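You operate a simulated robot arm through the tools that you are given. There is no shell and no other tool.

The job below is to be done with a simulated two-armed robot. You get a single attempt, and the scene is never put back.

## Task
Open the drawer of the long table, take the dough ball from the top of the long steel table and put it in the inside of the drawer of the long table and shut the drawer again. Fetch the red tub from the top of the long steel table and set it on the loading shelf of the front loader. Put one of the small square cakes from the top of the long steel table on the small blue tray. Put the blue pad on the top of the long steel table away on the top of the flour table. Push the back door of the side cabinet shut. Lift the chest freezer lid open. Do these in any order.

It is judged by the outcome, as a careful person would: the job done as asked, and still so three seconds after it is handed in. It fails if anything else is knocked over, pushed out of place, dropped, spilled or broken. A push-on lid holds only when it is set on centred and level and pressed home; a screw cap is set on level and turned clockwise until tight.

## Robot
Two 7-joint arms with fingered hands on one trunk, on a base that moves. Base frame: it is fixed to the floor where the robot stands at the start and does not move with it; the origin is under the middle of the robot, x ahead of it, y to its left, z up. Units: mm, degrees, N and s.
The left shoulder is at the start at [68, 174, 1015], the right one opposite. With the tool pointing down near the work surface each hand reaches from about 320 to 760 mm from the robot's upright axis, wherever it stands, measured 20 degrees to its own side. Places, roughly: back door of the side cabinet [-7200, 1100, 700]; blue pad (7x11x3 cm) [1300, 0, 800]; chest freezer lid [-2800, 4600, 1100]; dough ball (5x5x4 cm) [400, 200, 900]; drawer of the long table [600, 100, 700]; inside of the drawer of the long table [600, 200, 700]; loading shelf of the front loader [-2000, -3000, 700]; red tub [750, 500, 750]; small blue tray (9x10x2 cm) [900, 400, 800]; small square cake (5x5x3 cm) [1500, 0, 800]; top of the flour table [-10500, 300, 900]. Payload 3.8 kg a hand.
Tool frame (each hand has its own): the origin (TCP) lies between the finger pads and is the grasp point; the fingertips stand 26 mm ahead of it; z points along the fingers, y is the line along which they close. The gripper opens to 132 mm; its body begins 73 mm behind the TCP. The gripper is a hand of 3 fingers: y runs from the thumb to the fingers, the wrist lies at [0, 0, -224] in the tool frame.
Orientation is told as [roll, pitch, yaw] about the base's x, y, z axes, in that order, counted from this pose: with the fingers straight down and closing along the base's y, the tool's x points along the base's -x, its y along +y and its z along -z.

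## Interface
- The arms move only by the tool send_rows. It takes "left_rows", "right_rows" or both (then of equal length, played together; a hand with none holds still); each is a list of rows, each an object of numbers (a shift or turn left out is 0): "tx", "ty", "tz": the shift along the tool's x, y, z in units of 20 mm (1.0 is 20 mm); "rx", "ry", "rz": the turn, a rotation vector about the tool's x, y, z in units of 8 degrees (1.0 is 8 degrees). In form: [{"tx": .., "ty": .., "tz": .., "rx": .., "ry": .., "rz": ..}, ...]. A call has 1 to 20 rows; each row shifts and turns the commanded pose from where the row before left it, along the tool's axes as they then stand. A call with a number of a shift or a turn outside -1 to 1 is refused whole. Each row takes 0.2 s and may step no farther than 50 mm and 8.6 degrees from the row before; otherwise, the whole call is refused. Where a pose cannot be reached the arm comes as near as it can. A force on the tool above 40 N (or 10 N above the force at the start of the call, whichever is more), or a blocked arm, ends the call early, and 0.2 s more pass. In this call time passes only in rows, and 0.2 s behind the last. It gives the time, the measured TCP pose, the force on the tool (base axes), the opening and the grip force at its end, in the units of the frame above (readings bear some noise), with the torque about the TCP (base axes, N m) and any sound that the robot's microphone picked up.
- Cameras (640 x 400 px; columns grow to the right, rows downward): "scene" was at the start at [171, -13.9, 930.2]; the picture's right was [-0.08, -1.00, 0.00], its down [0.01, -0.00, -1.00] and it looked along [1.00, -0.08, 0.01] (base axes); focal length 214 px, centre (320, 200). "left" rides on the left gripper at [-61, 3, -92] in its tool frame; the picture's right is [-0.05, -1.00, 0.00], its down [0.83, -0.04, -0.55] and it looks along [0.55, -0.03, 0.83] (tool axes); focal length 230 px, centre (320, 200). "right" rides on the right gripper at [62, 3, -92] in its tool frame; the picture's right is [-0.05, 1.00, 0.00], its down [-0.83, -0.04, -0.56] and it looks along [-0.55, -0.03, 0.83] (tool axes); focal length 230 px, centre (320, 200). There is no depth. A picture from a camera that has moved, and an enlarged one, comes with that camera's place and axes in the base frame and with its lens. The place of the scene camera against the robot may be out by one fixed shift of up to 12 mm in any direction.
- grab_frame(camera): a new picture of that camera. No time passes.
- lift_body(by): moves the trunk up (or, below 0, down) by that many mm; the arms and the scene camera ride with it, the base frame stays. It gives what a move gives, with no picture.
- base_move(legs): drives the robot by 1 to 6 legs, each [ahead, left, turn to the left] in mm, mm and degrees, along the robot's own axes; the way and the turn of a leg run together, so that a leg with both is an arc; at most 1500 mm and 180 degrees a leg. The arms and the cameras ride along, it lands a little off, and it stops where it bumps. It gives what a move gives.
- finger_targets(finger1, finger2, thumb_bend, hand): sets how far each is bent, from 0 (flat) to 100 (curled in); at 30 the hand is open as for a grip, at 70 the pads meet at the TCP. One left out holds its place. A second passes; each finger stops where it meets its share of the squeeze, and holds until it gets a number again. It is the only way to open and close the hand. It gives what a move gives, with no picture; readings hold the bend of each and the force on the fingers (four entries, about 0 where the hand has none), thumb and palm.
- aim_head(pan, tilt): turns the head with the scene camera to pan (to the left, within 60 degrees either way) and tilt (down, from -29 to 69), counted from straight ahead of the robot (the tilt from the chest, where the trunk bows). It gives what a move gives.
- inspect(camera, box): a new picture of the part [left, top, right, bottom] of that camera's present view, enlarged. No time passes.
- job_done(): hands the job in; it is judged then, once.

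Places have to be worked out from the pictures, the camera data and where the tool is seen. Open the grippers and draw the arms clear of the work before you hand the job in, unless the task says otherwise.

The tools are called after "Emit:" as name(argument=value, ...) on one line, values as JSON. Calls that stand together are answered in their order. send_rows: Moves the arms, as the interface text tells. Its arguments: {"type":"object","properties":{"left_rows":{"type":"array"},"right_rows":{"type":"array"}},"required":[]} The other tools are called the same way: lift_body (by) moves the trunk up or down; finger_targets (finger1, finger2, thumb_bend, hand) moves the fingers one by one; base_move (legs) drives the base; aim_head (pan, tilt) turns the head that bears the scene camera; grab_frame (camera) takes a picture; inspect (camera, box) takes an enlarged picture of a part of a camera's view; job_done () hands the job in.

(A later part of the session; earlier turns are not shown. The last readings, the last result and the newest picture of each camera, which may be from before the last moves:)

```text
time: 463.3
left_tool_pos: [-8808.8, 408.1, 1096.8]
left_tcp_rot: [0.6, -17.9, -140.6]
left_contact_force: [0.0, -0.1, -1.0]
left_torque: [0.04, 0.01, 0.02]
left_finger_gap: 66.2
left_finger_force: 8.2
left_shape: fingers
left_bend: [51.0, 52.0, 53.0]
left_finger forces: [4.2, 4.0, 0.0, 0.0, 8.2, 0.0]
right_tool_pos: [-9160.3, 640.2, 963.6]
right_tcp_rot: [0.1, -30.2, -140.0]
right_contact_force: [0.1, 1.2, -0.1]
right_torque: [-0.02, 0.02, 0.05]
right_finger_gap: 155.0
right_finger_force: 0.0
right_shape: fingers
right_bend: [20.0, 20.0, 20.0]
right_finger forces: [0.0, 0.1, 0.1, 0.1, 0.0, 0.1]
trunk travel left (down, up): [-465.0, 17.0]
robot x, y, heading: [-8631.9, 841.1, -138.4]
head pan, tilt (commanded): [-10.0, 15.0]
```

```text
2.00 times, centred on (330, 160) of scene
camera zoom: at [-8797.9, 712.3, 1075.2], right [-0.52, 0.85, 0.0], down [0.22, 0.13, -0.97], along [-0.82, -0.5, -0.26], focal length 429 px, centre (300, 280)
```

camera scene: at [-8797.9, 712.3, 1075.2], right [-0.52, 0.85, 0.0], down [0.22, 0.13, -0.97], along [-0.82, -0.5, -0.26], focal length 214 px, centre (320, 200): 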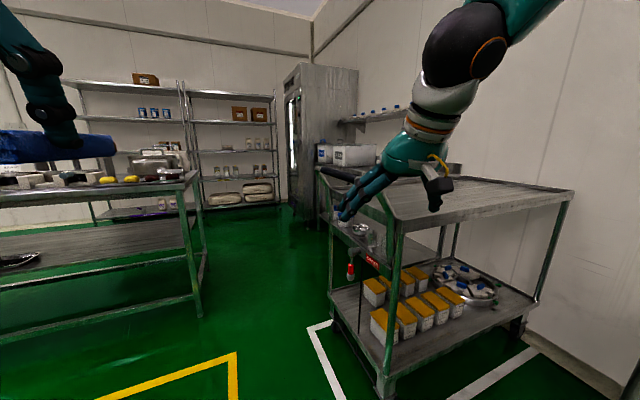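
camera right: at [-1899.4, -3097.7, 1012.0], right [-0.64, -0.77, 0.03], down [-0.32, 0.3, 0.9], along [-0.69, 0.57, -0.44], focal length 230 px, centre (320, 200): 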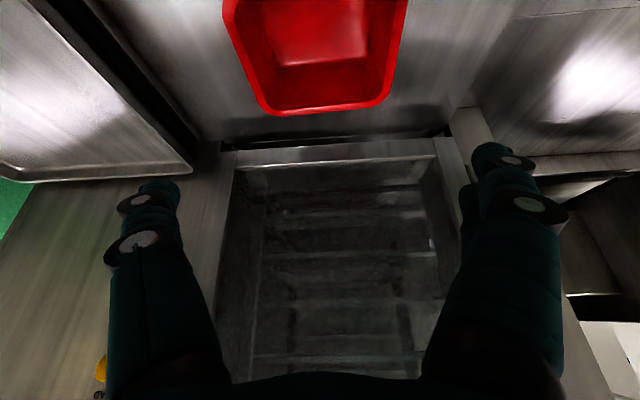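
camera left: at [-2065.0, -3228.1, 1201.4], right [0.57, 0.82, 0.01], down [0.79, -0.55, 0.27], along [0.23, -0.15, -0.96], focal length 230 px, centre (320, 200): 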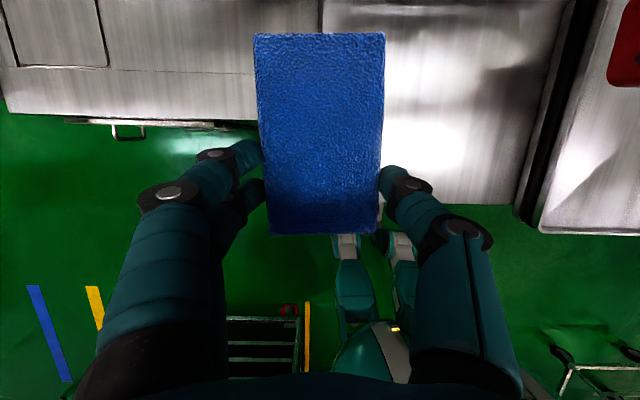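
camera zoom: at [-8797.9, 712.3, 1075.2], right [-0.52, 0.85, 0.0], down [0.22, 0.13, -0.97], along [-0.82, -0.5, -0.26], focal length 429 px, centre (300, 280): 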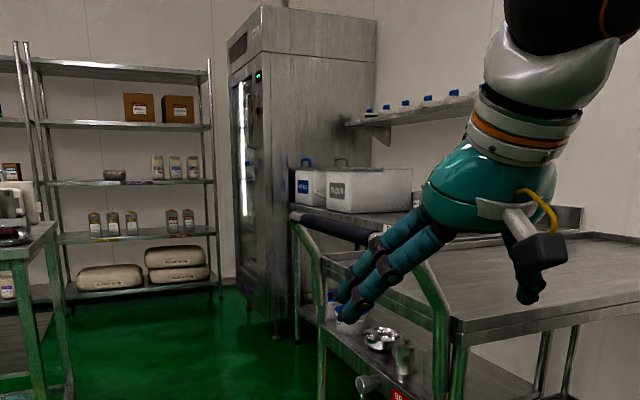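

A trolley stands in front of the flour table (the one with the FLOUR bin, against the wall). I look more closely with a lower head tilt.

Emit:
aim_head(pan=-15, tilt=32)

Emit:
grab_frame(camera="scene")

Emit:
grab_frame(camera="right")

```text
time: 464.1
left_tool_pos: [-8806.5, 409.6, 1096.3]
left_tcp_rot: [0.5, -17.9, -140.6]
left_contact_force: [0.1, 0.6, 0.5]
left_torque: [0.01, 0.0, 0.01]
left_finger_gap: 66.3
left_finger_force: 8.9
left_shape: fingers
left_bend: [51.0, 52.0, 53.0]
left_finger forces: [4.2, 4.0, 0.1, 0.0, 8.4, 0.0]
right_tool_pos: [-9160.3, 640.1, 965.3]
right_tcp_rot: [0.1, -30.1, -140.0]
right_contact_force: [0.2, -0.3, -0.1]
right_torque: [-0.01, 0.0, 0.04]
right_finger_gap: 154.7
right_finger_force: 0.0
right_shape: fingers
right_bend: [20.0, 20.0, 20.0]
right_finger forces: [0.1, 0.0, 0.0, 0.0, 0.0, 0.0]
trunk travel left (down, up): [-465.0, 17.0]
robot x, y, heading: [-8631.9, 840.3, -138.7]
head pan, tilt (commanded): [-15.0, 32.0]
```

```text
taken
camera scene: at [-8798.5, 721.2, 1047.9], right [-0.44, 0.9, 0.0], down [0.47, 0.23, -0.85], along [-0.76, -0.38, -0.53], focal length 214 px, centre (320, 200)
```

scene: 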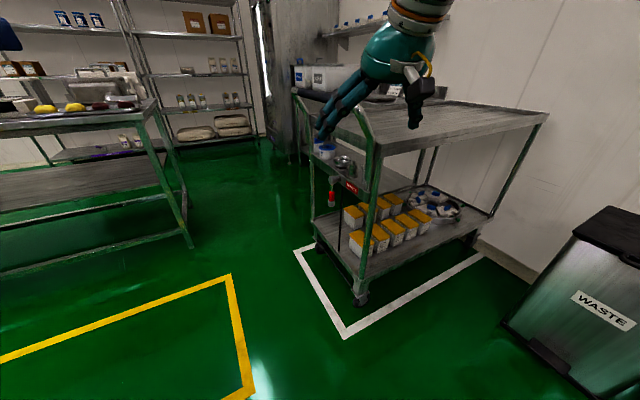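

```text
taken
camera right: at [-9082.0, 700.8, 1012.4], right [0.61, -0.79, 0.03], down [-0.37, -0.25, 0.9], along [-0.7, -0.56, -0.44], focal length 230 px, centre (320, 200)
```

right: 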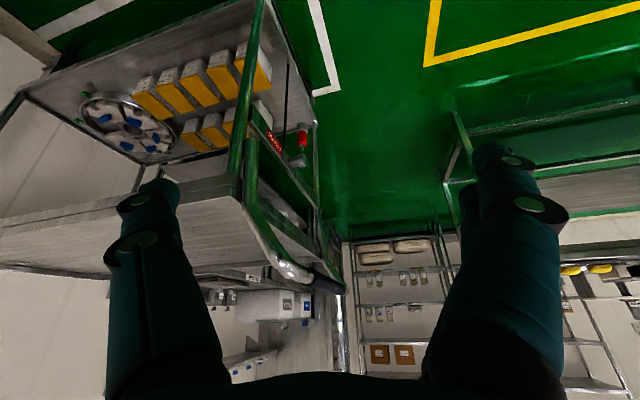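

Layout: trolley between me and the wall, the flour table just beyond it (left of the trolley), reachable through the gap between the trolley and the left-hand table. I fold the right hand up and back first, then enter the gap partway and look.

Emit:
send_rows(right_rows=[{"ry": -0.95}, {"ry": -0.95}, {"tx": -0.707, "tz": -0.707}, {"tx": -0.707, "tz": -0.707}, {"tx": -0.707, "tz": -0.707}, {"tx": -0.707, "tz": -0.707}, {"tx": -0.707, "tz": -0.707}, {"tx": 0.707, "tz": -0.707}, {"tx": 0.707, "tz": -0.707}, {"tx": 0.707, "tz": -0.707}, {"tx": 0.707, "tz": -0.707}])

Emit:
finger_targets(hand="right", finger1=60, finger2=60, thumb_bend=60)

Emit:
base_move(legs=[[0, 0, 12.9], [0, -165, 0], [800, 0, 0]])

Emit:
aim_head(pan=-15, tilt=30)

Emit:
grab_frame(camera="scene")

```text
time: 466.5
left_tool_pos: [-8808.2, 411.4, 1095.2]
left_tcp_rot: [0.6, -17.9, -140.5]
left_contact_force: [-0.1, -0.2, -0.8]
left_torque: [-0.01, 0.01, 0.01]
left_finger_gap: 65.9
left_finger_force: 8.8
left_shape: fingers
left_bend: [51.0, 52.0, 53.0]
left_finger forces: [4.3, 4.0, 0.1, 0.0, 8.3, 0.1]
right_tool_pos: [-9100.0, 692.7, 1063.2]
right_tcp_rot: [0.2, -45.3, -140.0]
right_contact_force: [-0.2, -1.3, -1.1]
right_torque: [0.02, 0.0, 0.0]
right_finger_gap: 154.6
right_finger_force: 0.0
right_shape: fingers
right_bend: [20.0, 20.0, 20.0]
right_finger forces: [0.1, 0.0, 0.0, 0.0, 0.0, 0.0]
trunk travel left (down, up): [-465.0, 17.0]
robot x, y, heading: [-8627.8, 837.6, -138.8]
head pan, tilt (commanded): [-15.0, 32.0]
```

```text
time: 467.5
left_tool_pos: [-8808.1, 409.8, 1097.2]
left_tcp_rot: [0.6, -17.9, -140.5]
left_contact_force: [-0.6, -0.3, -0.9]
left_torque: [0.0, 0.02, 0.0]
left_finger_gap: 66.4
left_finger_force: 8.4
left_shape: fingers
left_bend: [51.0, 52.0, 53.0]
left_finger forces: [4.3, 4.0, 0.0, 0.0, 8.3, 0.1]
right_tool_pos: [-9099.0, 691.9, 1062.7]
right_tcp_rot: [0.2, -45.3, -140.1]
right_contact_force: [0.3, -0.1, 0.4]
right_torque: [0.01, 0.01, 0.02]
right_finger_gap: 35.4
right_finger_force: 0.1
right_shape: fingers
right_bend: [60.0, 60.0, 60.0]
right_finger forces: [0.1, 0.0, 0.1, 0.0, 0.0, 0.0]
trunk travel left (down, up): [-465.0, 17.0]
robot x, y, heading: [-8631.3, 841.6, -138.7]
head pan, tilt (commanded): [-15.0, 32.0]
```

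```text
time: 474.3
left_tool_pos: [-9279.5, -166.8, 1096.7]
left_tcp_rot: [0.6, -17.8, -126.0]
left_contact_force: [0.1, -0.5, -0.6]
left_torque: [0.02, -0.03, -0.04]
left_finger_gap: 66.3
left_finger_force: 8.4
left_shape: fingers
left_bend: [51.0, 52.0, 53.0]
left_finger forces: [4.4, 4.1, 0.1, 0.0, 8.3, 0.0]
right_tool_pos: [-9634.0, 34.1, 1063.5]
right_tcp_rot: [0.1, -45.3, -125.5]
right_contact_force: [0.1, -0.3, -0.1]
right_torque: [0.0, 0.02, 0.0]
right_finger_gap: 35.3
right_finger_force: 0.0
right_shape: fingers
right_bend: [60.0, 60.0, 60.0]
right_finger forces: [0.1, 0.0, 0.0, 0.1, 0.0, 0.0]
trunk travel left (down, up): [-465.0, 17.0]
robot x, y, heading: [-9214.4, 292.1, -124.2]
head pan, tilt (commanded): [-15.0, 32.0]
```

```text
time: 474.9
left_tool_pos: [-9281.1, -167.2, 1096.2]
left_tcp_rot: [0.6, -17.9, -126.0]
left_contact_force: [-0.2, 0.7, -0.8]
left_torque: [0.0, -0.03, 0.02]
left_finger_gap: 66.2
left_finger_force: 8.8
left_shape: fingers
left_bend: [51.0, 52.0, 53.0]
left_finger forces: [4.3, 4.0, 0.0, 0.0, 8.2, 0.0]
right_tool_pos: [-9633.4, 33.0, 1061.8]
right_tcp_rot: [0.2, -45.3, -125.5]
right_contact_force: [0.2, -0.2, -0.3]
right_torque: [0.02, 0.0, 0.01]
right_finger_gap: 35.8
right_finger_force: 0.0
right_shape: fingers
right_bend: [60.0, 60.0, 60.0]
right_finger forces: [0.0, 0.0, 0.0, 0.1, 0.1, 0.1]
trunk travel left (down, up): [-465.0, 17.0]
robot x, y, heading: [-9215.0, 293.9, -124.3]
head pan, tilt (commanded): [-15.0, 30.0]
```

```text
taken
camera scene: at [-9351.2, 137.6, 1051.0], right [-0.65, 0.76, 0.0], down [0.38, 0.33, -0.87], along [-0.66, -0.57, -0.5], focal length 214 px, centre (320, 200)
```

scene: 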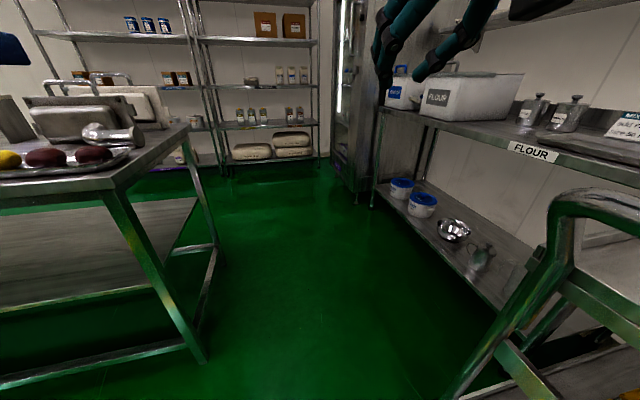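

The flour table runs along the right wall (its edge is labelled FLOUR), with bins at its far end and small things near the trolley. I take hand-camera views to triangulate its height.

Emit:
grab_frame(camera="right")

Emit:
inspect(camera="scene", box=[360, 60, 640, 240])

```text
taken
camera right: at [-9566.8, 119.6, 1082.7], right [0.79, -0.61, 0.04], down [-0.15, -0.13, 0.98], along [-0.59, -0.78, -0.19], focal length 230 px, centre (320, 200)
```

right: 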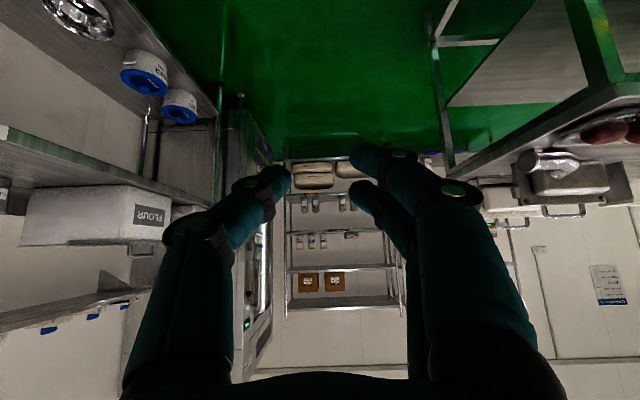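

```text
2.22 times, centred on (500, 150) of scene
camera zoom: at [-9351.2, 137.6, 1051.0], right [-0.65, 0.76, 0.0], down [0.38, 0.33, -0.87], along [-0.66, -0.57, -0.5], focal length 477 px, centre (-80, 311)
```

zoom: 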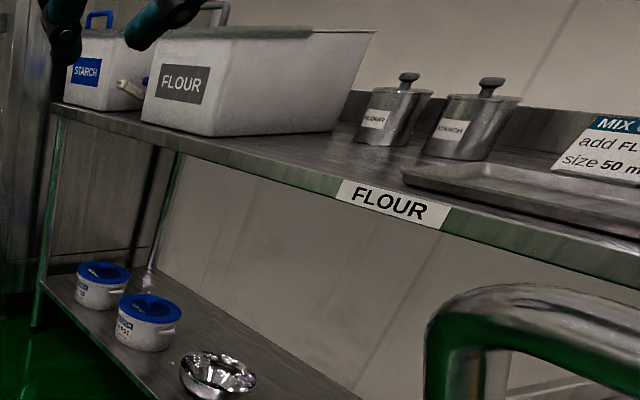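

The table is deep (about 1 m), its top around z≈930; a free spot lies in front of the two tins, between the FLOUR bin and the tray (about n≈-5820, u≈-8160). Before moving on in the gap I check the clearance to the trolley handle on my right.

Emit:
aim_head(pan=-60, tilt=45)

Emit:
grab_frame(camera="scene")

Emit:
aim_head(pan=45, tilt=45)

Emit:
grab_frame(camera="scene")

Emit:
grab_frame(camera="left")

```text
time: 476.0
left_tool_pos: [-9280.0, -167.4, 1095.9]
left_tcp_rot: [0.6, -17.9, -126.0]
left_contact_force: [0.0, -0.2, -1.3]
left_torque: [0.0, -0.02, 0.02]
left_finger_gap: 66.6
left_finger_force: 8.2
left_shape: fingers
left_bend: [51.0, 52.0, 53.0]
left_finger forces: [4.3, 4.0, 0.1, 0.0, 8.3, 0.0]
right_tool_pos: [-9632.2, 32.7, 1062.4]
right_tcp_rot: [0.2, -45.4, -125.4]
right_contact_force: [-0.2, 0.6, -0.4]
right_torque: [0.0, 0.02, -0.02]
right_finger_gap: 35.8
right_finger_force: 0.0
right_shape: fingers
right_bend: [60.0, 60.0, 60.0]
right_finger forces: [0.1, 0.0, 0.0, 0.0, 0.0, 0.1]
trunk travel left (down, up): [-465.0, 17.0]
robot x, y, heading: [-9212.9, 292.7, -124.3]
head pan, tilt (commanded): [-60.0, 45.0]
```

```text
taken
camera scene: at [-9363.8, 202.7, 1028.4], right [0.07, 1.0, 0.0], down [0.71, -0.05, -0.71], along [-0.71, 0.05, -0.71], focal length 214 px, centre (320, 200)
```

scene: 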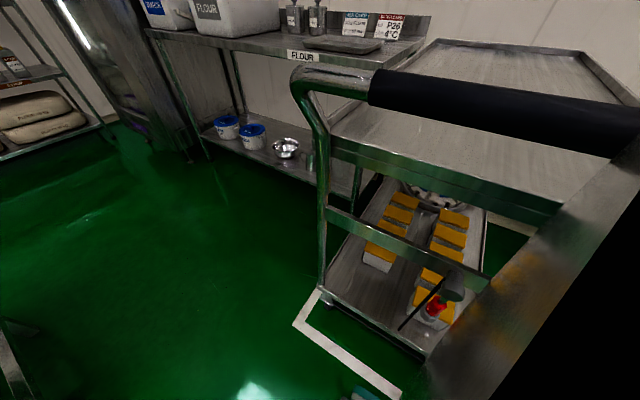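

```text
time: 477.8
left_tool_pos: [-9279.8, -167.8, 1096.7]
left_tcp_rot: [0.6, -18.0, -126.1]
left_contact_force: [0.0, -0.2, -0.7]
left_torque: [0.05, 0.0, 0.0]
left_finger_gap: 66.3
left_finger_force: 8.3
left_shape: fingers
left_bend: [51.0, 52.0, 53.0]
left_finger forces: [4.3, 3.9, 0.1, 0.0, 8.3, 0.0]
right_tool_pos: [-9632.9, 33.6, 1062.2]
right_tcp_rot: [0.2, -45.4, -125.5]
right_contact_force: [-0.5, 0.5, -0.1]
right_torque: [0.02, 0.0, -0.02]
right_finger_gap: 35.6
right_finger_force: 0.0
right_shape: fingers
right_bend: [60.0, 60.0, 60.0]
right_finger forces: [0.0, 0.1, 0.0, 0.1, 0.0, 0.1]
trunk travel left (down, up): [-465.0, 17.0]
robot x, y, heading: [-9218.5, 293.4, -124.0]
head pan, tilt (commanded): [45.0, 45.0]
```

```text
taken
camera scene: at [-9267.5, 116.9, 1028.4], right [-0.98, -0.19, 0.0], down [-0.13, 0.69, -0.71], along [0.13, -0.69, -0.71], focal length 214 px, centre (320, 200)
```

scene: 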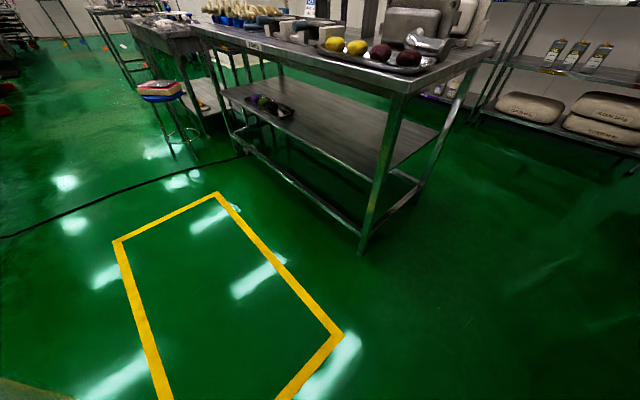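

```text
taken
camera left: at [-9295.5, -193.7, 1202.3], right [-0.84, 0.54, 0.01], down [0.52, 0.81, 0.27], along [0.14, 0.23, -0.96], focal length 230 px, centre (320, 200)
```

left: 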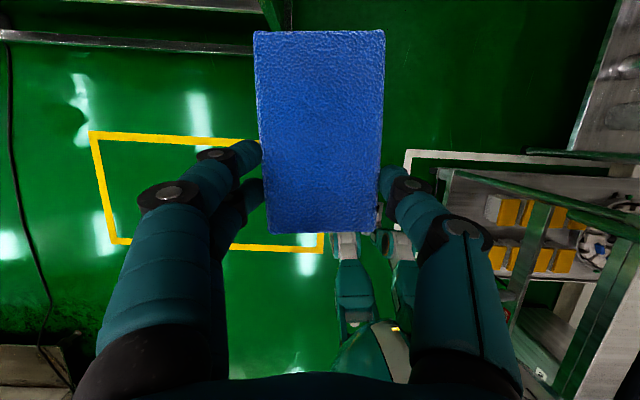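

The handle and the left table leave enough room along my present line. I raise the pad hand another 80 mm (to clear the bins), drive on 640 mm, and then turn right to face the free spot of the flour table.

Emit:
send_rows(left_rows=[{"tx": -0.309, "tz": -0.951}, {"tx": -0.309, "tz": -0.951}, {"tx": -0.309, "tz": -0.951}, {"tx": -0.309, "tz": -0.951}])

Emit:
base_move(legs=[[0, 0, -1.7], [640, 0, 0], [0, -40, 0]])

Emit:
aim_head(pan=-55, tilt=35)

Emit:
grab_frame(camera="scene")

Emit:
grab_frame(camera="left")

```text
time: 478.8
left_tool_pos: [-9279.0, -165.8, 1175.8]
left_tcp_rot: [0.5, -17.9, -126.0]
left_contact_force: [-0.1, 0.0, 0.1]
left_torque: [-0.03, -0.03, 0.07]
left_finger_gap: 66.3
left_finger_force: 8.5
left_shape: fingers
left_bend: [51.0, 52.0, 53.0]
left_finger forces: [4.3, 4.0, 0.0, 0.1, 8.3, 0.0]
right_tool_pos: [-9632.0, 33.2, 1063.2]
right_tcp_rot: [0.2, -45.3, -125.5]
right_contact_force: [0.5, 0.1, 0.4]
right_torque: [-0.01, 0.01, 0.0]
right_finger_gap: 35.4
right_finger_force: 0.0
right_shape: fingers
right_bend: [60.0, 60.0, 60.0]
right_finger forces: [0.0, 0.0, 0.0, 0.1, 0.1, 0.0]
trunk travel left (down, up): [-465.0, 17.0]
robot x, y, heading: [-9212.7, 288.4, -124.2]
head pan, tilt (commanded): [45.0, 45.0]
```

```text
time: 483.3
left_tool_pos: [-9691.9, -644.8, 1174.3]
left_tcp_rot: [0.6, -17.9, -127.8]
left_contact_force: [-0.4, 0.8, -1.0]
left_torque: [0.0, 0.01, 0.06]
left_finger_gap: 66.1
left_finger_force: 8.6
left_shape: fingers
left_bend: [51.0, 52.0, 53.0]
left_finger forces: [4.3, 4.0, 0.0, 0.0, 8.3, 0.0]
right_tool_pos: [-10037.8, -434.6, 1063.2]
right_tcp_rot: [0.3, -45.2, -127.4]
right_contact_force: [0.1, -0.8, -0.1]
right_torque: [0.0, 0.0, -0.02]
right_finger_gap: 35.4
right_finger_force: 0.2
right_shape: fingers
right_bend: [60.0, 60.0, 60.0]
right_finger forces: [0.0, 0.1, 0.0, 0.1, 0.1, 0.0]
trunk travel left (down, up): [-465.0, 17.0]
robot x, y, heading: [-9612.9, -186.5, -125.9]
head pan, tilt (commanded): [45.0, 45.0]
```

```text
time: 485.1
left_tool_pos: [-9691.9, -644.9, 1175.4]
left_tcp_rot: [0.7, -17.9, -127.8]
left_contact_force: [0.0, -0.6, -0.1]
left_torque: [0.04, -0.01, -0.03]
left_finger_gap: 66.3
left_finger_force: 8.3
left_shape: fingers
left_bend: [51.0, 52.0, 53.0]
left_finger forces: [4.3, 4.0, 0.0, 0.1, 8.3, 0.0]
right_tool_pos: [-10038.7, -434.7, 1063.7]
right_tcp_rot: [0.2, -45.3, -127.4]
right_contact_force: [0.4, 0.0, 0.3]
right_torque: [0.02, 0.0, 0.0]
right_finger_gap: 35.8
right_finger_force: 0.1
right_shape: fingers
right_bend: [60.0, 60.0, 60.0]
right_finger forces: [0.0, 0.0, 0.0, 0.0, 0.0, 0.0]
trunk travel left (down, up): [-465.0, 17.0]
robot x, y, heading: [-9612.8, -187.6, -126.1]
head pan, tilt (commanded): [-55.0, 35.0]
```

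```text
taken
camera scene: at [-9770.8, -280.8, 1043.2], right [0.02, 1.0, 0.0], down [0.57, -0.01, -0.82], along [-0.82, 0.01, -0.57], focal length 214 px, centre (320, 200)
```

scene: 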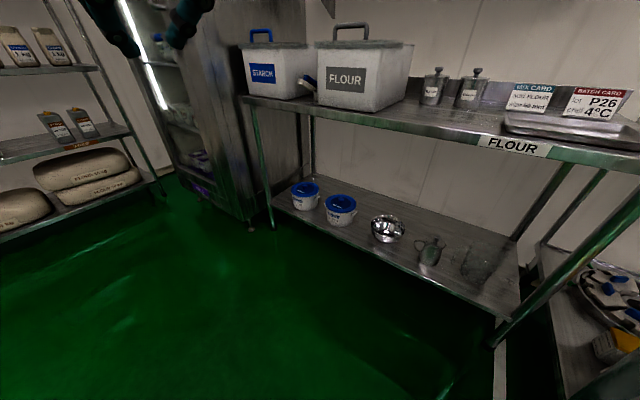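

```text
taken
camera left: at [-9708.1, -670.9, 1281.5], right [-0.82, 0.57, 0.01], down [0.55, 0.79, 0.27], along [0.15, 0.23, -0.96], focal length 230 px, centre (320, 200)
```

left: 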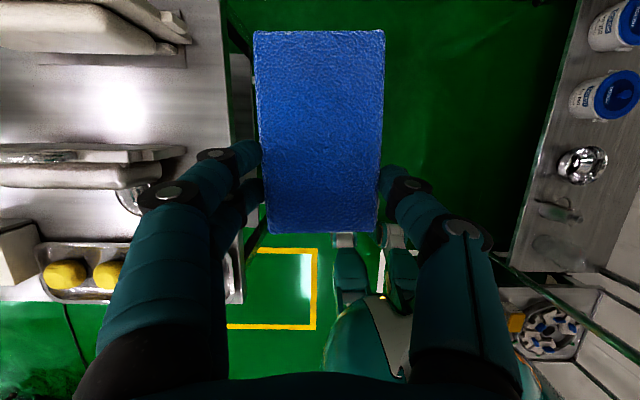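

Using the legs on the floor, the flour table's front edge is at u≈-8500 and its top at z≈852; there is a free area between the FLOUR bin and the tray (n -6270…-5875). I turn right to face the table and move up to it.

Emit:
base_move(legs=[[0, 0, -89.8], [0, 155, 0], [250, 0, 0]])

Emit:
aim_head(pan=10, tilt=35)

Emit:
grab_frame(camera="scene")

Emit:
grab_frame(camera="left")

```text
time: 492.3
left_tool_pos: [-10362.3, -104.8, 1174.4]
left_tcp_rot: [0.7, -18.1, 143.3]
left_contact_force: [-0.4, -1.1, -0.3]
left_torque: [-0.03, 0.02, -0.02]
left_finger_gap: 66.2
left_finger_force: 8.2
left_shape: fingers
left_bend: [51.0, 52.0, 53.0]
left_finger forces: [4.4, 3.9, 0.1, 0.1, 8.2, 0.1]
right_tool_pos: [-10159.2, 246.8, 1063.1]
right_tcp_rot: [0.1, -45.3, 143.8]
right_contact_force: [-0.1, 0.4, -0.1]
right_torque: [-0.02, 0.04, 0.02]
right_finger_gap: 35.3
right_finger_force: 0.0
right_shape: fingers
right_bend: [60.0, 60.0, 60.0]
right_finger forces: [0.0, 0.0, 0.0, 0.1, 0.0, 0.0]
trunk travel left (down, up): [-465.0, 17.0]
robot x, y, heading: [-9904.8, -178.2, 145.0]
head pan, tilt (commanded): [-55.0, 35.0]
```

```text
time: 493.6
left_tool_pos: [-10362.1, -105.9, 1175.1]
left_tcp_rot: [0.6, -18.0, 143.2]
left_contact_force: [-0.9, -0.6, -0.9]
left_torque: [-0.05, 0.02, -0.01]
left_finger_gap: 66.1
left_finger_force: 7.9
left_shape: fingers
left_bend: [51.0, 52.0, 53.0]
left_finger forces: [4.3, 4.0, 0.1, 0.1, 8.1, 0.0]
right_tool_pos: [-10159.3, 245.4, 1063.1]
right_tcp_rot: [0.3, -45.3, 143.8]
right_contact_force: [0.1, -0.1, 0.0]
right_torque: [0.01, 0.02, -0.01]
right_finger_gap: 35.9
right_finger_force: 0.1
right_shape: fingers
right_bend: [60.0, 60.0, 60.0]
right_finger forces: [0.0, 0.0, 0.0, 0.1, 0.0, 0.1]
trunk travel left (down, up): [-465.0, 17.0]
robot x, y, heading: [-9907.3, -172.3, 145.1]
head pan, tilt (commanded): [10.0, 35.0]
```

```text
taken
camera scene: at [-10080.1, -82.5, 1043.2], right [0.42, 0.91, 0.0], down [0.52, -0.24, -0.82], along [-0.74, 0.35, -0.57], focal length 214 px, centre (320, 200)
```

scene: 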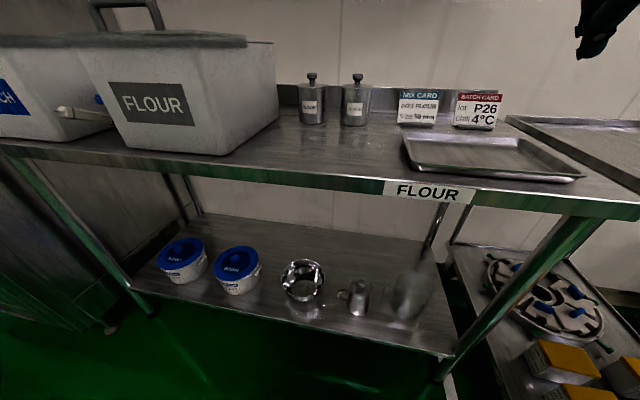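

```text
taken
camera left: at [-10387.7, -89.6, 1281.6], right [0.55, 0.83, 0.01], down [0.8, -0.53, 0.27], along [0.23, -0.15, -0.96], focal length 230 px, centre (320, 200)
```

left: 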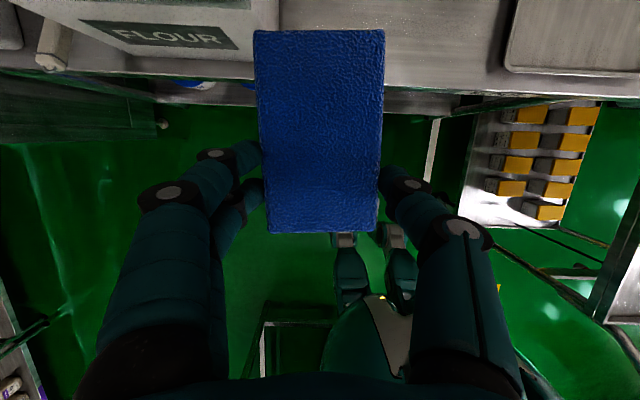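

The free area is about 390 × 340 mm. I move the base 180 ahead and 30 right, then bring the pad over its middle with the arm.

Emit:
base_move(legs=[[180, -30, -0.8]])

Emit:
grab_frame(camera="left")

Emit:
grab_frame(camera="scene")

```text
time: 495.2
left_tool_pos: [-10490.1, 30.0, 1175.0]
left_tcp_rot: [0.6, -18.0, 142.4]
left_contact_force: [-0.2, -0.5, -0.6]
left_torque: [-0.02, -0.03, -0.01]
left_finger_gap: 66.0
left_finger_force: 8.2
left_shape: fingers
left_bend: [51.0, 52.0, 53.0]
left_finger forces: [4.3, 3.8, 0.0, 0.1, 8.3, 0.1]
right_tool_pos: [-10281.6, 377.9, 1062.6]
right_tcp_rot: [0.1, -45.3, 143.1]
right_contact_force: [0.2, 0.4, -0.2]
right_torque: [-0.02, -0.03, 0.03]
right_finger_gap: 35.4
right_finger_force: 0.1
right_shape: fingers
right_bend: [60.0, 60.0, 60.0]
right_finger forces: [0.0, 0.0, 0.1, 0.0, 0.0, 0.0]
trunk travel left (down, up): [-465.0, 17.0]
robot x, y, heading: [-10030.3, -46.7, 144.2]
head pan, tilt (commanded): [10.0, 35.0]
```

```text
taken
camera left: at [-10515.1, 45.4, 1281.9], right [0.57, 0.82, 0.01], down [0.79, -0.55, 0.27], along [0.23, -0.15, -0.96], focal length 230 px, centre (320, 200)
```

left: 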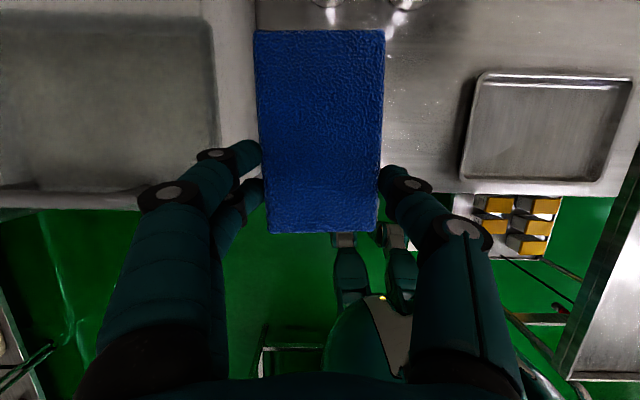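

```text
taken
camera scene: at [-10207.5, 48.1, 1043.3], right [0.43, 0.9, 0.0], down [0.52, -0.25, -0.82], along [-0.74, 0.35, -0.57], focal length 214 px, centre (320, 200)
```

scene: 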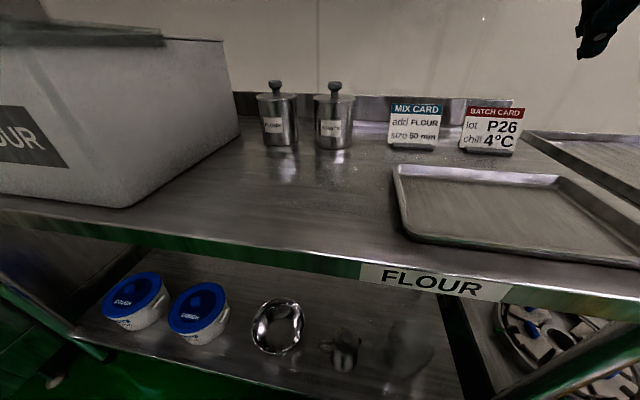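

Now I bring the pad 50 mm ahead and 25 right with the arm, and lower it the first 100 mm.

Emit:
send_rows(left_rows=[{"tx": -0.793, "ty": -0.417, "tz": 0.258}, {"tx": -0.793, "ty": -0.417, "tz": 0.258}, {"tx": -0.793, "ty": -0.417, "tz": 0.258}, {"tx": 0.309, "tz": 0.951}, {"tx": 0.309, "tz": 0.951}, {"tx": 0.309, "tz": 0.951}, {"tx": 0.309, "tz": 0.951}, {"tx": 0.309, "tz": 0.951}])

Emit:
grab_frame(camera="left")

Emit:
grab_frame(camera="scene")

```text
time: 497.0
left_tool_pos: [-10511.7, 69.4, 1073.3]
left_tcp_rot: [0.5, -17.9, 142.5]
left_contact_force: [0.1, 0.2, -0.5]
left_torque: [0.03, 0.01, 0.01]
left_finger_gap: 66.4
left_finger_force: 8.2
left_shape: fingers
left_bend: [51.0, 52.0, 53.0]
left_finger forces: [4.2, 3.8, 0.0, 0.0, 8.1, 0.0]
left hand out of reach, approached as far as the arm can: row 3
right_tool_pos: [-10281.7, 378.0, 1062.2]
right_tcp_rot: [0.1, -45.3, 143.0]
right_contact_force: [-0.2, 0.8, -1.1]
right_torque: [-0.01, 0.0, 0.01]
right_finger_gap: 35.3
right_finger_force: 0.1
right_shape: fingers
right_bend: [60.0, 60.0, 60.0]
right_finger forces: [0.0, 0.1, 0.0, 0.0, 0.0, 0.0]
trunk travel left (down, up): [-465.0, 17.0]
robot x, y, heading: [-10031.6, -45.9, 144.3]
head pan, tilt (commanded): [10.0, 35.0]
```

```text
taken
camera left: at [-10537.6, 85.3, 1179.9], right [0.57, 0.82, 0.01], down [0.79, -0.55, 0.27], along [0.23, -0.15, -0.96], focal length 230 px, centre (320, 200)
```

left: 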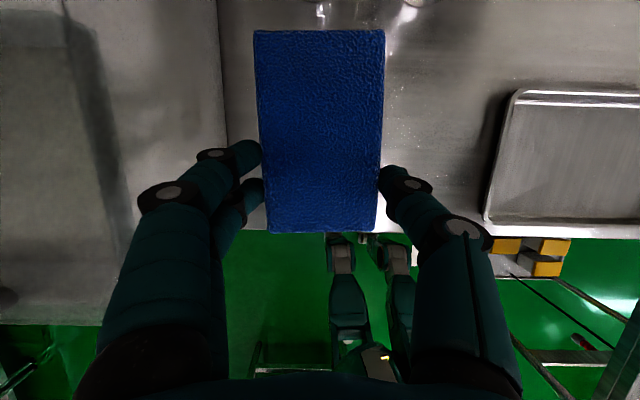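

```text
taken
camera scene: at [-10207.8, 48.1, 1043.1], right [0.43, 0.9, 0.0], down [0.52, -0.25, -0.82], along [-0.74, 0.35, -0.57], focal length 214 px, centre (320, 200)
```

scene: 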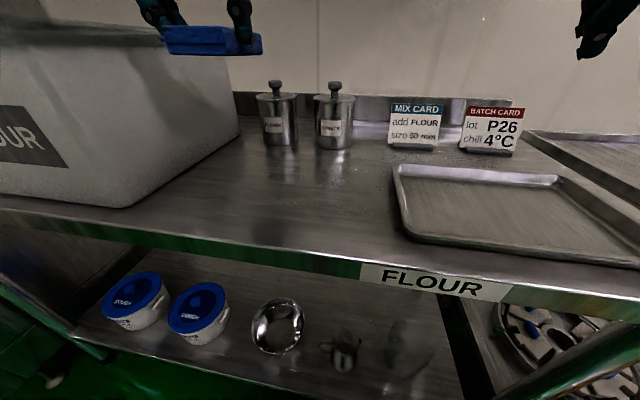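

The pad is above the free area with about 50 mm to the bin. I lower it further in checked steps.

Emit:
send_rows(left_rows=[{"tx": 0.309, "tz": 0.951}, {"tx": 0.309, "tz": 0.951}, {"tx": 0.309, "tz": 0.951}])

Emit:
send_rows(left_rows=[{"tx": 0.309, "tz": 0.951}, {"tx": 0.309, "tz": 0.951}, {"tx": 0.309, "tz": 0.951}])

Emit:
grab_frame(camera="left")

Emit:
grab_frame(camera="scene")

```text
time: 497.8
left_tool_pos: [-10512.1, 70.3, 1014.1]
left_tcp_rot: [0.5, -17.9, 142.5]
left_contact_force: [-0.6, 0.0, -0.6]
left_torque: [0.0, -0.04, 0.0]
left_finger_gap: 66.0
left_finger_force: 8.1
left_shape: fingers
left_bend: [51.0, 52.0, 53.0]
left_finger forces: [4.2, 3.9, 0.0, 0.1, 8.3, 0.0]
right_tool_pos: [-10281.5, 377.4, 1061.9]
right_tcp_rot: [0.2, -45.2, 143.1]
right_contact_force: [0.1, 0.1, -0.1]
right_torque: [0.02, 0.0, 0.0]
right_finger_gap: 35.4
right_finger_force: 0.0
right_shape: fingers
right_bend: [60.0, 60.0, 60.0]
right_finger forces: [0.0, 0.0, 0.0, 0.0, 0.0, 0.0]
trunk travel left (down, up): [-465.0, 17.0]
robot x, y, heading: [-10030.0, -44.9, 144.4]
head pan, tilt (commanded): [10.0, 35.0]
```

```text
time: 498.6
left_tool_pos: [-10510.3, 59.9, 971.8]
left_tcp_rot: [0.5, -18.0, 142.5]
left_contact_force: [0.9, -0.1, -0.7]
left_torque: [-0.04, -0.04, -0.01]
left_finger_gap: 66.3
left_finger_force: 7.6
left_shape: fingers
left_bend: [51.0, 52.0, 53.0]
left_finger forces: [4.3, 3.9, 0.0, 0.1, 8.1, 0.0]
left hand out of reach, approached as far as the arm can: row 2, 3
right_tool_pos: [-10281.0, 377.6, 1063.3]
right_tcp_rot: [0.1, -45.3, 143.1]
right_contact_force: [-0.9, -0.2, -0.1]
right_torque: [0.01, 0.01, 0.01]
right_finger_gap: 35.7
right_finger_force: 0.1
right_shape: fingers
right_bend: [60.0, 60.0, 60.0]
right_finger forces: [0.0, 0.0, 0.0, 0.1, 0.0, 0.0]
trunk travel left (down, up): [-465.0, 17.0]
robot x, y, heading: [-10031.8, -47.3, 144.3]
head pan, tilt (commanded): [10.0, 35.0]
```

```text
taken
camera left: at [-10535.3, 75.7, 1078.2], right [0.57, 0.82, 0.01], down [0.79, -0.55, 0.27], along [0.23, -0.15, -0.96], focal length 230 px, centre (320, 200)
```

left: 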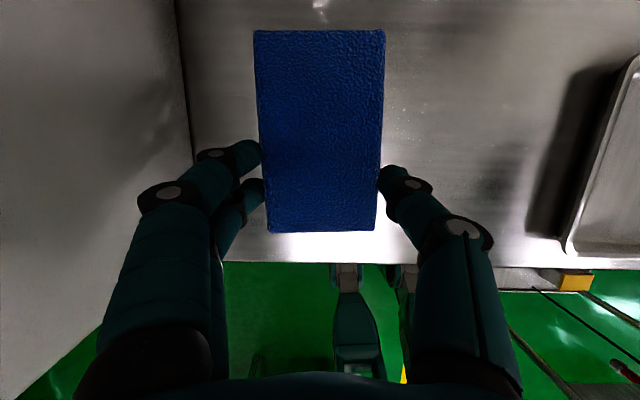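

```text
taken
camera scene: at [-10207.7, 48.1, 1043.2], right [0.43, 0.9, 0.0], down [0.52, -0.25, -0.82], along [-0.74, 0.35, -0.57], focal length 214 px, centre (320, 200)
```

scene: 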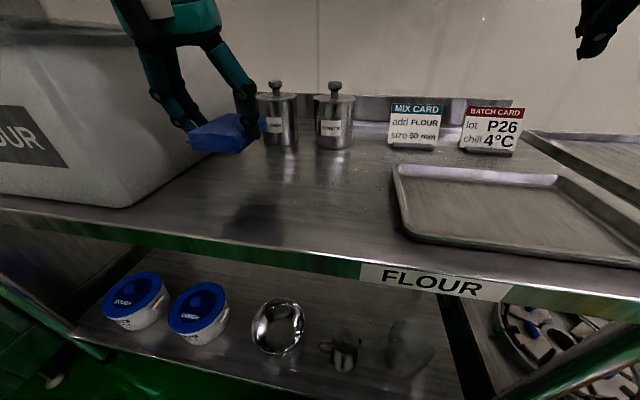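

The arm is at its limit at z≈972, so I lower the trunk instead, 55 mm first.

Emit:
lift_body(by=-55)

Emit:
grab_frame(camera="scene")

Emit:
grab_frame(camera="left")

```text
time: 499.5
left_tool_pos: [-10508.4, 59.8, 915.9]
left_tcp_rot: [0.5, -18.0, 142.5]
left_contact_force: [-0.5, 0.4, 0.4]
left_torque: [0.02, -0.02, 0.01]
left_finger_gap: 66.2
left_finger_force: 8.4
left_shape: fingers
left_bend: [51.0, 52.0, 53.0]
left_finger forces: [4.3, 3.9, 0.1, 0.1, 8.2, 0.0]
right_tool_pos: [-10285.6, 379.6, 932.0]
right_tcp_rot: [-0.1, -35.8, 143.2]
right_contact_force: [-0.6, -0.6, -0.3]
right_torque: [-0.03, 0.0, -0.03]
right_finger_gap: 35.5
right_finger_force: 0.0
right_shape: fingers
right_bend: [60.0, 60.0, 60.0]
right_finger forces: [0.0, 0.1, 0.0, 0.0, 0.1, 0.0]
trunk travel left (down, up): [-410.0, 72.0]
robot x, y, heading: [-10034.7, -47.5, 144.4]
head pan, tilt (commanded): [10.0, 35.0]
```

```text
taken
camera scene: at [-10201.4, 43.7, 968.0], right [0.43, 0.9, 0.0], down [0.52, -0.25, -0.82], along [-0.74, 0.36, -0.57], focal length 214 px, centre (320, 200)
```

scene: 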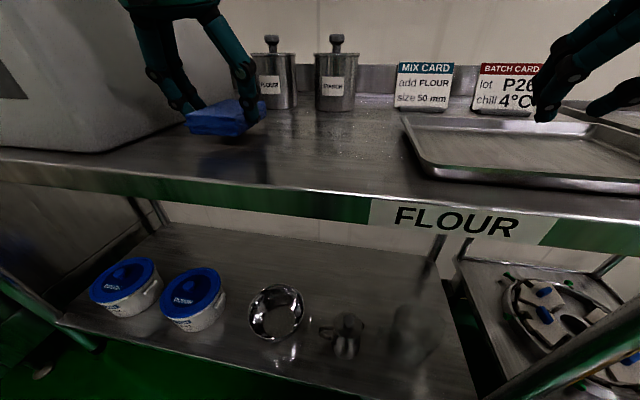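

```text
taken
camera left: at [-10533.6, 74.8, 1022.9], right [0.57, 0.82, 0.01], down [0.79, -0.55, 0.27], along [0.23, -0.15, -0.96], focal length 230 px, centre (320, 200)
```

left: 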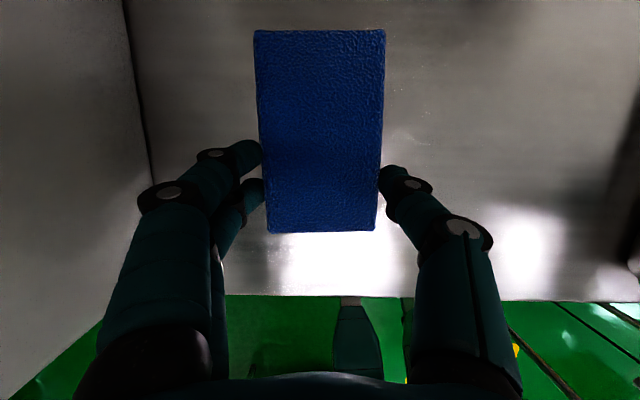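

The right hand sank close above the tray. I raise it first.

Emit:
send_rows(right_rows=[{"tx": -0.55, "tz": -0.78, "ry": -0.4}, {"tx": -0.58, "tz": -0.76, "ry": -0.4}, {"tx": -0.62, "tz": -0.74, "ry": -0.4}, {"tx": -0.65, "tz": -0.72}, {"tx": -0.65, "tz": -0.72}, {"tx": -0.65, "tz": -0.72}])

Emit:
grab_frame(camera="scene")

```text
time: 500.9
left_tool_pos: [-10508.1, 59.4, 915.6]
left_tcp_rot: [0.4, -18.1, 142.6]
left_contact_force: [-0.9, -1.0, -0.6]
left_torque: [0.02, -0.01, 0.0]
left_finger_gap: 65.9
left_finger_force: 8.0
left_shape: fingers
left_bend: [51.0, 52.0, 53.0]
left_finger forces: [4.3, 3.8, 0.0, 0.0, 8.0, 0.0]
right_tool_pos: [-10291.9, 385.1, 990.1]
right_tcp_rot: [-0.1, -35.7, 143.2]
right_contact_force: [-0.7, -0.5, 0.5]
right_torque: [0.0, 0.04, -0.03]
right_finger_gap: 35.6
right_finger_force: 0.1
right_shape: fingers
right_bend: [60.0, 60.0, 60.0]
right_finger forces: [0.0, 0.0, 0.1, 0.1, 0.0, 0.0]
right hand out of reach, approached as far as the arm can: row 1, 2, 3
trunk travel left (down, up): [-410.0, 72.0]
robot x, y, heading: [-10036.3, -48.4, 144.5]
head pan, tilt (commanded): [10.0, 35.0]
```

```text
taken
camera scene: at [-10201.5, 43.2, 968.1], right [0.43, 0.9, 0.0], down [0.52, -0.25, -0.82], along [-0.74, 0.36, -0.57], focal length 214 px, centre (320, 200)
```

scene: 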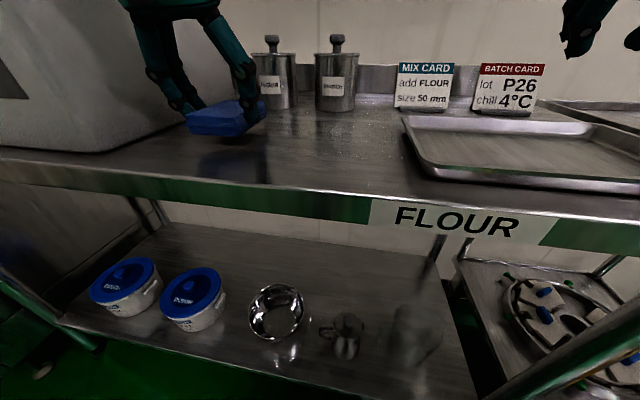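

Now small downward steps with the pad, watching the force.

Emit:
lift_body(by=-8)

Emit:
inspect(camera="scene", box=[120, 40, 400, 220])

```text
time: 501.5
left_tool_pos: [-10508.9, 58.4, 907.6]
left_tcp_rot: [0.6, -17.9, 142.6]
left_contact_force: [0.5, 1.2, 0.2]
left_torque: [-0.01, -0.03, -0.04]
left_finger_gap: 65.9
left_finger_force: 7.9
left_shape: fingers
left_bend: [51.0, 52.0, 53.0]
left_finger forces: [4.3, 3.9, 0.0, 0.1, 8.1, 0.1]
right_tool_pos: [-10292.8, 384.2, 982.4]
right_tcp_rot: [0.0, -35.8, 143.2]
right_contact_force: [-0.9, -0.4, 0.8]
right_torque: [0.01, -0.01, -0.02]
right_finger_gap: 35.6
right_finger_force: 0.1
right_shape: fingers
right_bend: [60.0, 60.0, 60.0]
right_finger forces: [0.0, 0.0, 0.1, 0.0, 0.1, 0.0]
trunk travel left (down, up): [-402.0, 80.0]
robot x, y, heading: [-10032.2, -46.2, 144.3]
head pan, tilt (commanded): [10.0, 35.0]
```

```text
2.22 times, centred on (260, 130) of scene
camera zoom: at [-10200.3, 43.0, 957.9], right [0.43, 0.9, 0.0], down [0.52, -0.25, -0.82], along [-0.74, 0.36, -0.57], focal length 477 px, centre (453, 356)
```

zoom: 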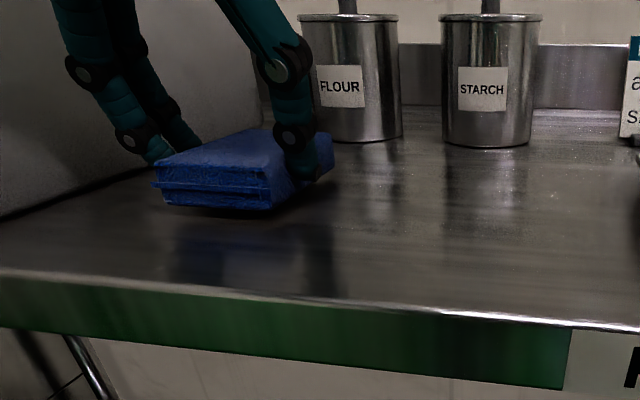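

The pad still hovers a little above the table. I lower on in 6–8 mm steps.

Emit:
lift_body(by=-8)

Emit:
lift_body(by=-6)

Emit:
inspect(camera="scene", box=[120, 40, 400, 220])

```text
time: 502.1
left_tool_pos: [-10508.4, 59.0, 901.0]
left_tcp_rot: [0.5, -18.0, 142.5]
left_contact_force: [1.1, 0.0, 5.4]
left_torque: [0.07, 0.02, 0.01]
left_finger_gap: 66.3
left_finger_force: 9.5
left_shape: fingers
left_bend: [51.0, 52.0, 54.0]
left_finger forces: [4.8, 4.3, 0.1, 0.0, 8.8, 0.0]
right_tool_pos: [-10291.3, 383.7, 973.6]
right_tcp_rot: [-0.2, -35.7, 143.3]
right_contact_force: [0.0, 1.4, 0.2]
right_torque: [0.01, 0.0, 0.04]
right_finger_gap: 35.4
right_finger_force: 0.2
right_shape: fingers
right_bend: [60.0, 60.0, 60.0]
right_finger forces: [0.0, 0.1, 0.1, 0.0, 0.0, 0.0]
trunk travel left (down, up): [-394.0, 88.0]
robot x, y, heading: [-10035.4, -47.9, 144.3]
head pan, tilt (commanded): [10.0, 35.0]
```

```text
time: 502.6
left_tool_pos: [-10507.8, 60.0, 895.6]
left_tcp_rot: [0.5, -18.1, 142.5]
left_contact_force: [-0.1, -1.8, 18.7]
left_torque: [-0.29, 0.29, 0.1]
left_finger_gap: 67.0
left_finger_force: 12.8
left_shape: fingers
left_bend: [51.0, 53.0, 54.0]
left_finger forces: [5.7, 11.4, 0.0, 0.0, 8.4, 0.1]
right_tool_pos: [-10292.0, 381.9, 969.2]
right_tcp_rot: [0.0, -35.8, 143.2]
right_contact_force: [1.3, 0.0, -0.2]
right_torque: [-0.01, 0.01, 0.02]
right_finger_gap: 35.4
right_finger_force: 0.1
right_shape: fingers
right_bend: [60.0, 60.0, 60.0]
right_finger forces: [0.0, 0.0, 0.0, 0.0, 0.0, 0.1]
trunk travel left (down, up): [-388.0, 94.0]
robot x, y, heading: [-10036.6, -46.4, 144.1]
head pan, tilt (commanded): [10.0, 35.0]
```

```text
2.22 times, centred on (260, 130) of scene
camera zoom: at [-10198.1, 41.5, 941.1], right [0.43, 0.9, 0.0], down [0.52, -0.25, -0.82], along [-0.74, 0.36, -0.57], focal length 477 px, centre (453, 356)
```

zoom: 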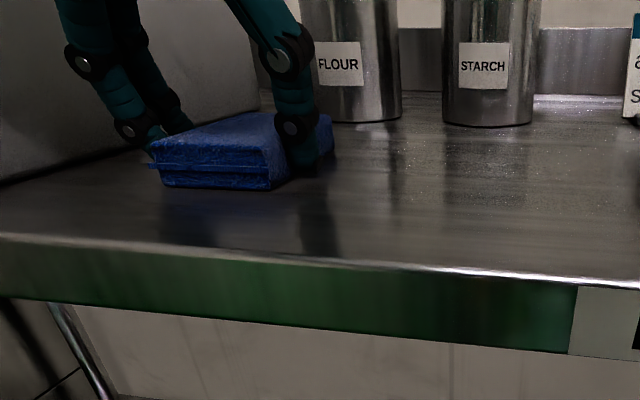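

The pad rests on the table (contact from TCP z≈901). I ease up 5 mm and open the hand.

Emit:
lift_body(by=5)

Emit:
finger_targets(hand="left", finger1=44, finger2=44, thumb_bend=44)

Emit:
finger_targets(hand="left", finger1=36, finger2=36, thumb_bend=36)

Emit:
grab_frame(camera="left")

Emit:
inspect(camera="scene", box=[120, 40, 400, 220])

```text
time: 503.2
left_tool_pos: [-10506.9, 58.2, 897.2]
left_tcp_rot: [0.6, -17.7, 142.5]
left_contact_force: [-0.4, -0.4, 0.5]
left_torque: [0.01, 0.01, -0.03]
left_finger_gap: 67.0
left_finger_force: 8.8
left_shape: fingers
left_bend: [51.0, 52.0, 53.0]
left_finger forces: [4.7, 4.3, 0.0, 0.1, 8.9, 0.0]
right_tool_pos: [-10292.2, 384.4, 972.7]
right_tcp_rot: [-0.2, -35.7, 143.2]
right_contact_force: [0.2, 0.0, -0.3]
right_torque: [0.0, -0.01, -0.01]
right_finger_gap: 35.4
right_finger_force: 0.0
right_shape: fingers
right_bend: [60.0, 60.0, 60.0]
right_finger forces: [0.0, 0.0, 0.1, 0.0, 0.1, 0.0]
trunk travel left (down, up): [-393.0, 89.0]
robot x, y, heading: [-10035.7, -45.7, 144.1]
head pan, tilt (commanded): [10.0, 35.0]
```

```text
time: 504.2
left_tool_pos: [-10508.0, 59.4, 899.1]
left_tcp_rot: [0.6, -17.9, 142.4]
left_contact_force: [-0.8, 0.6, 0.3]
left_torque: [0.0, -0.03, -0.03]
left_finger_gap: 87.6
left_finger_force: 0.0
left_shape: fingers
left_bend: [44.0, 44.0, 44.0]
left_finger forces: [0.0, 0.1, 0.0, 0.1, 0.0, 0.1]
right_tool_pos: [-10292.6, 383.9, 973.8]
right_tcp_rot: [-0.1, -35.7, 143.1]
right_contact_force: [0.1, -0.4, -0.8]
right_torque: [0.0, 0.01, 0.0]
right_finger_gap: 35.5
right_finger_force: 0.0
right_shape: fingers
right_bend: [60.0, 60.0, 60.0]
right_finger forces: [0.0, 0.0, 0.1, 0.0, 0.0, 0.0]
trunk travel left (down, up): [-393.0, 89.0]
robot x, y, heading: [-10033.4, -42.7, 144.3]
head pan, tilt (commanded): [10.0, 35.0]
```

```text
time: 505.2
left_tool_pos: [-10508.9, 60.2, 899.9]
left_tcp_rot: [0.7, -17.9, 142.6]
left_contact_force: [-0.6, -0.2, -0.1]
left_torque: [0.0, -0.05, -0.02]
left_finger_gap: 114.3
left_finger_force: 0.1
left_shape: fingers
left_bend: [36.0, 36.0, 36.0]
left_finger forces: [0.1, 0.0, 0.1, 0.1, 0.1, 0.1]
right_tool_pos: [-10291.7, 382.5, 972.4]
right_tcp_rot: [-0.1, -35.7, 143.2]
right_contact_force: [-0.3, 0.3, -0.2]
right_torque: [-0.01, 0.05, 0.0]
right_finger_gap: 35.4
right_finger_force: 0.0
right_shape: fingers
right_bend: [60.0, 60.0, 60.0]
right_finger forces: [0.1, 0.1, 0.0, 0.0, 0.1, 0.0]
trunk travel left (down, up): [-393.0, 89.0]
robot x, y, heading: [-10037.6, -44.5, 144.5]
head pan, tilt (commanded): [10.0, 35.0]
```

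```text
taken
camera left: at [-10533.7, 74.9, 1005.3], right [0.57, 0.82, 0.01], down [0.79, -0.55, 0.27], along [0.23, -0.15, -0.96], focal length 230 px, centre (320, 200)
```

left: 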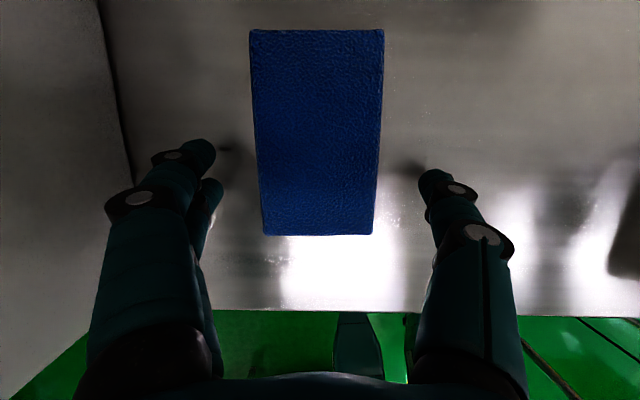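

```text
2.22 times, centred on (260, 130) of scene
camera zoom: at [-10199.3, 42.2, 946.9], right [0.43, 0.9, 0.0], down [0.52, -0.25, -0.82], along [-0.74, 0.35, -0.57], focal length 477 px, centre (453, 356)
```

zoom: 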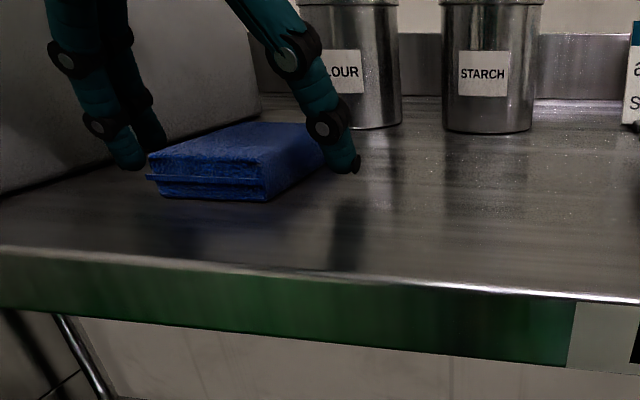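

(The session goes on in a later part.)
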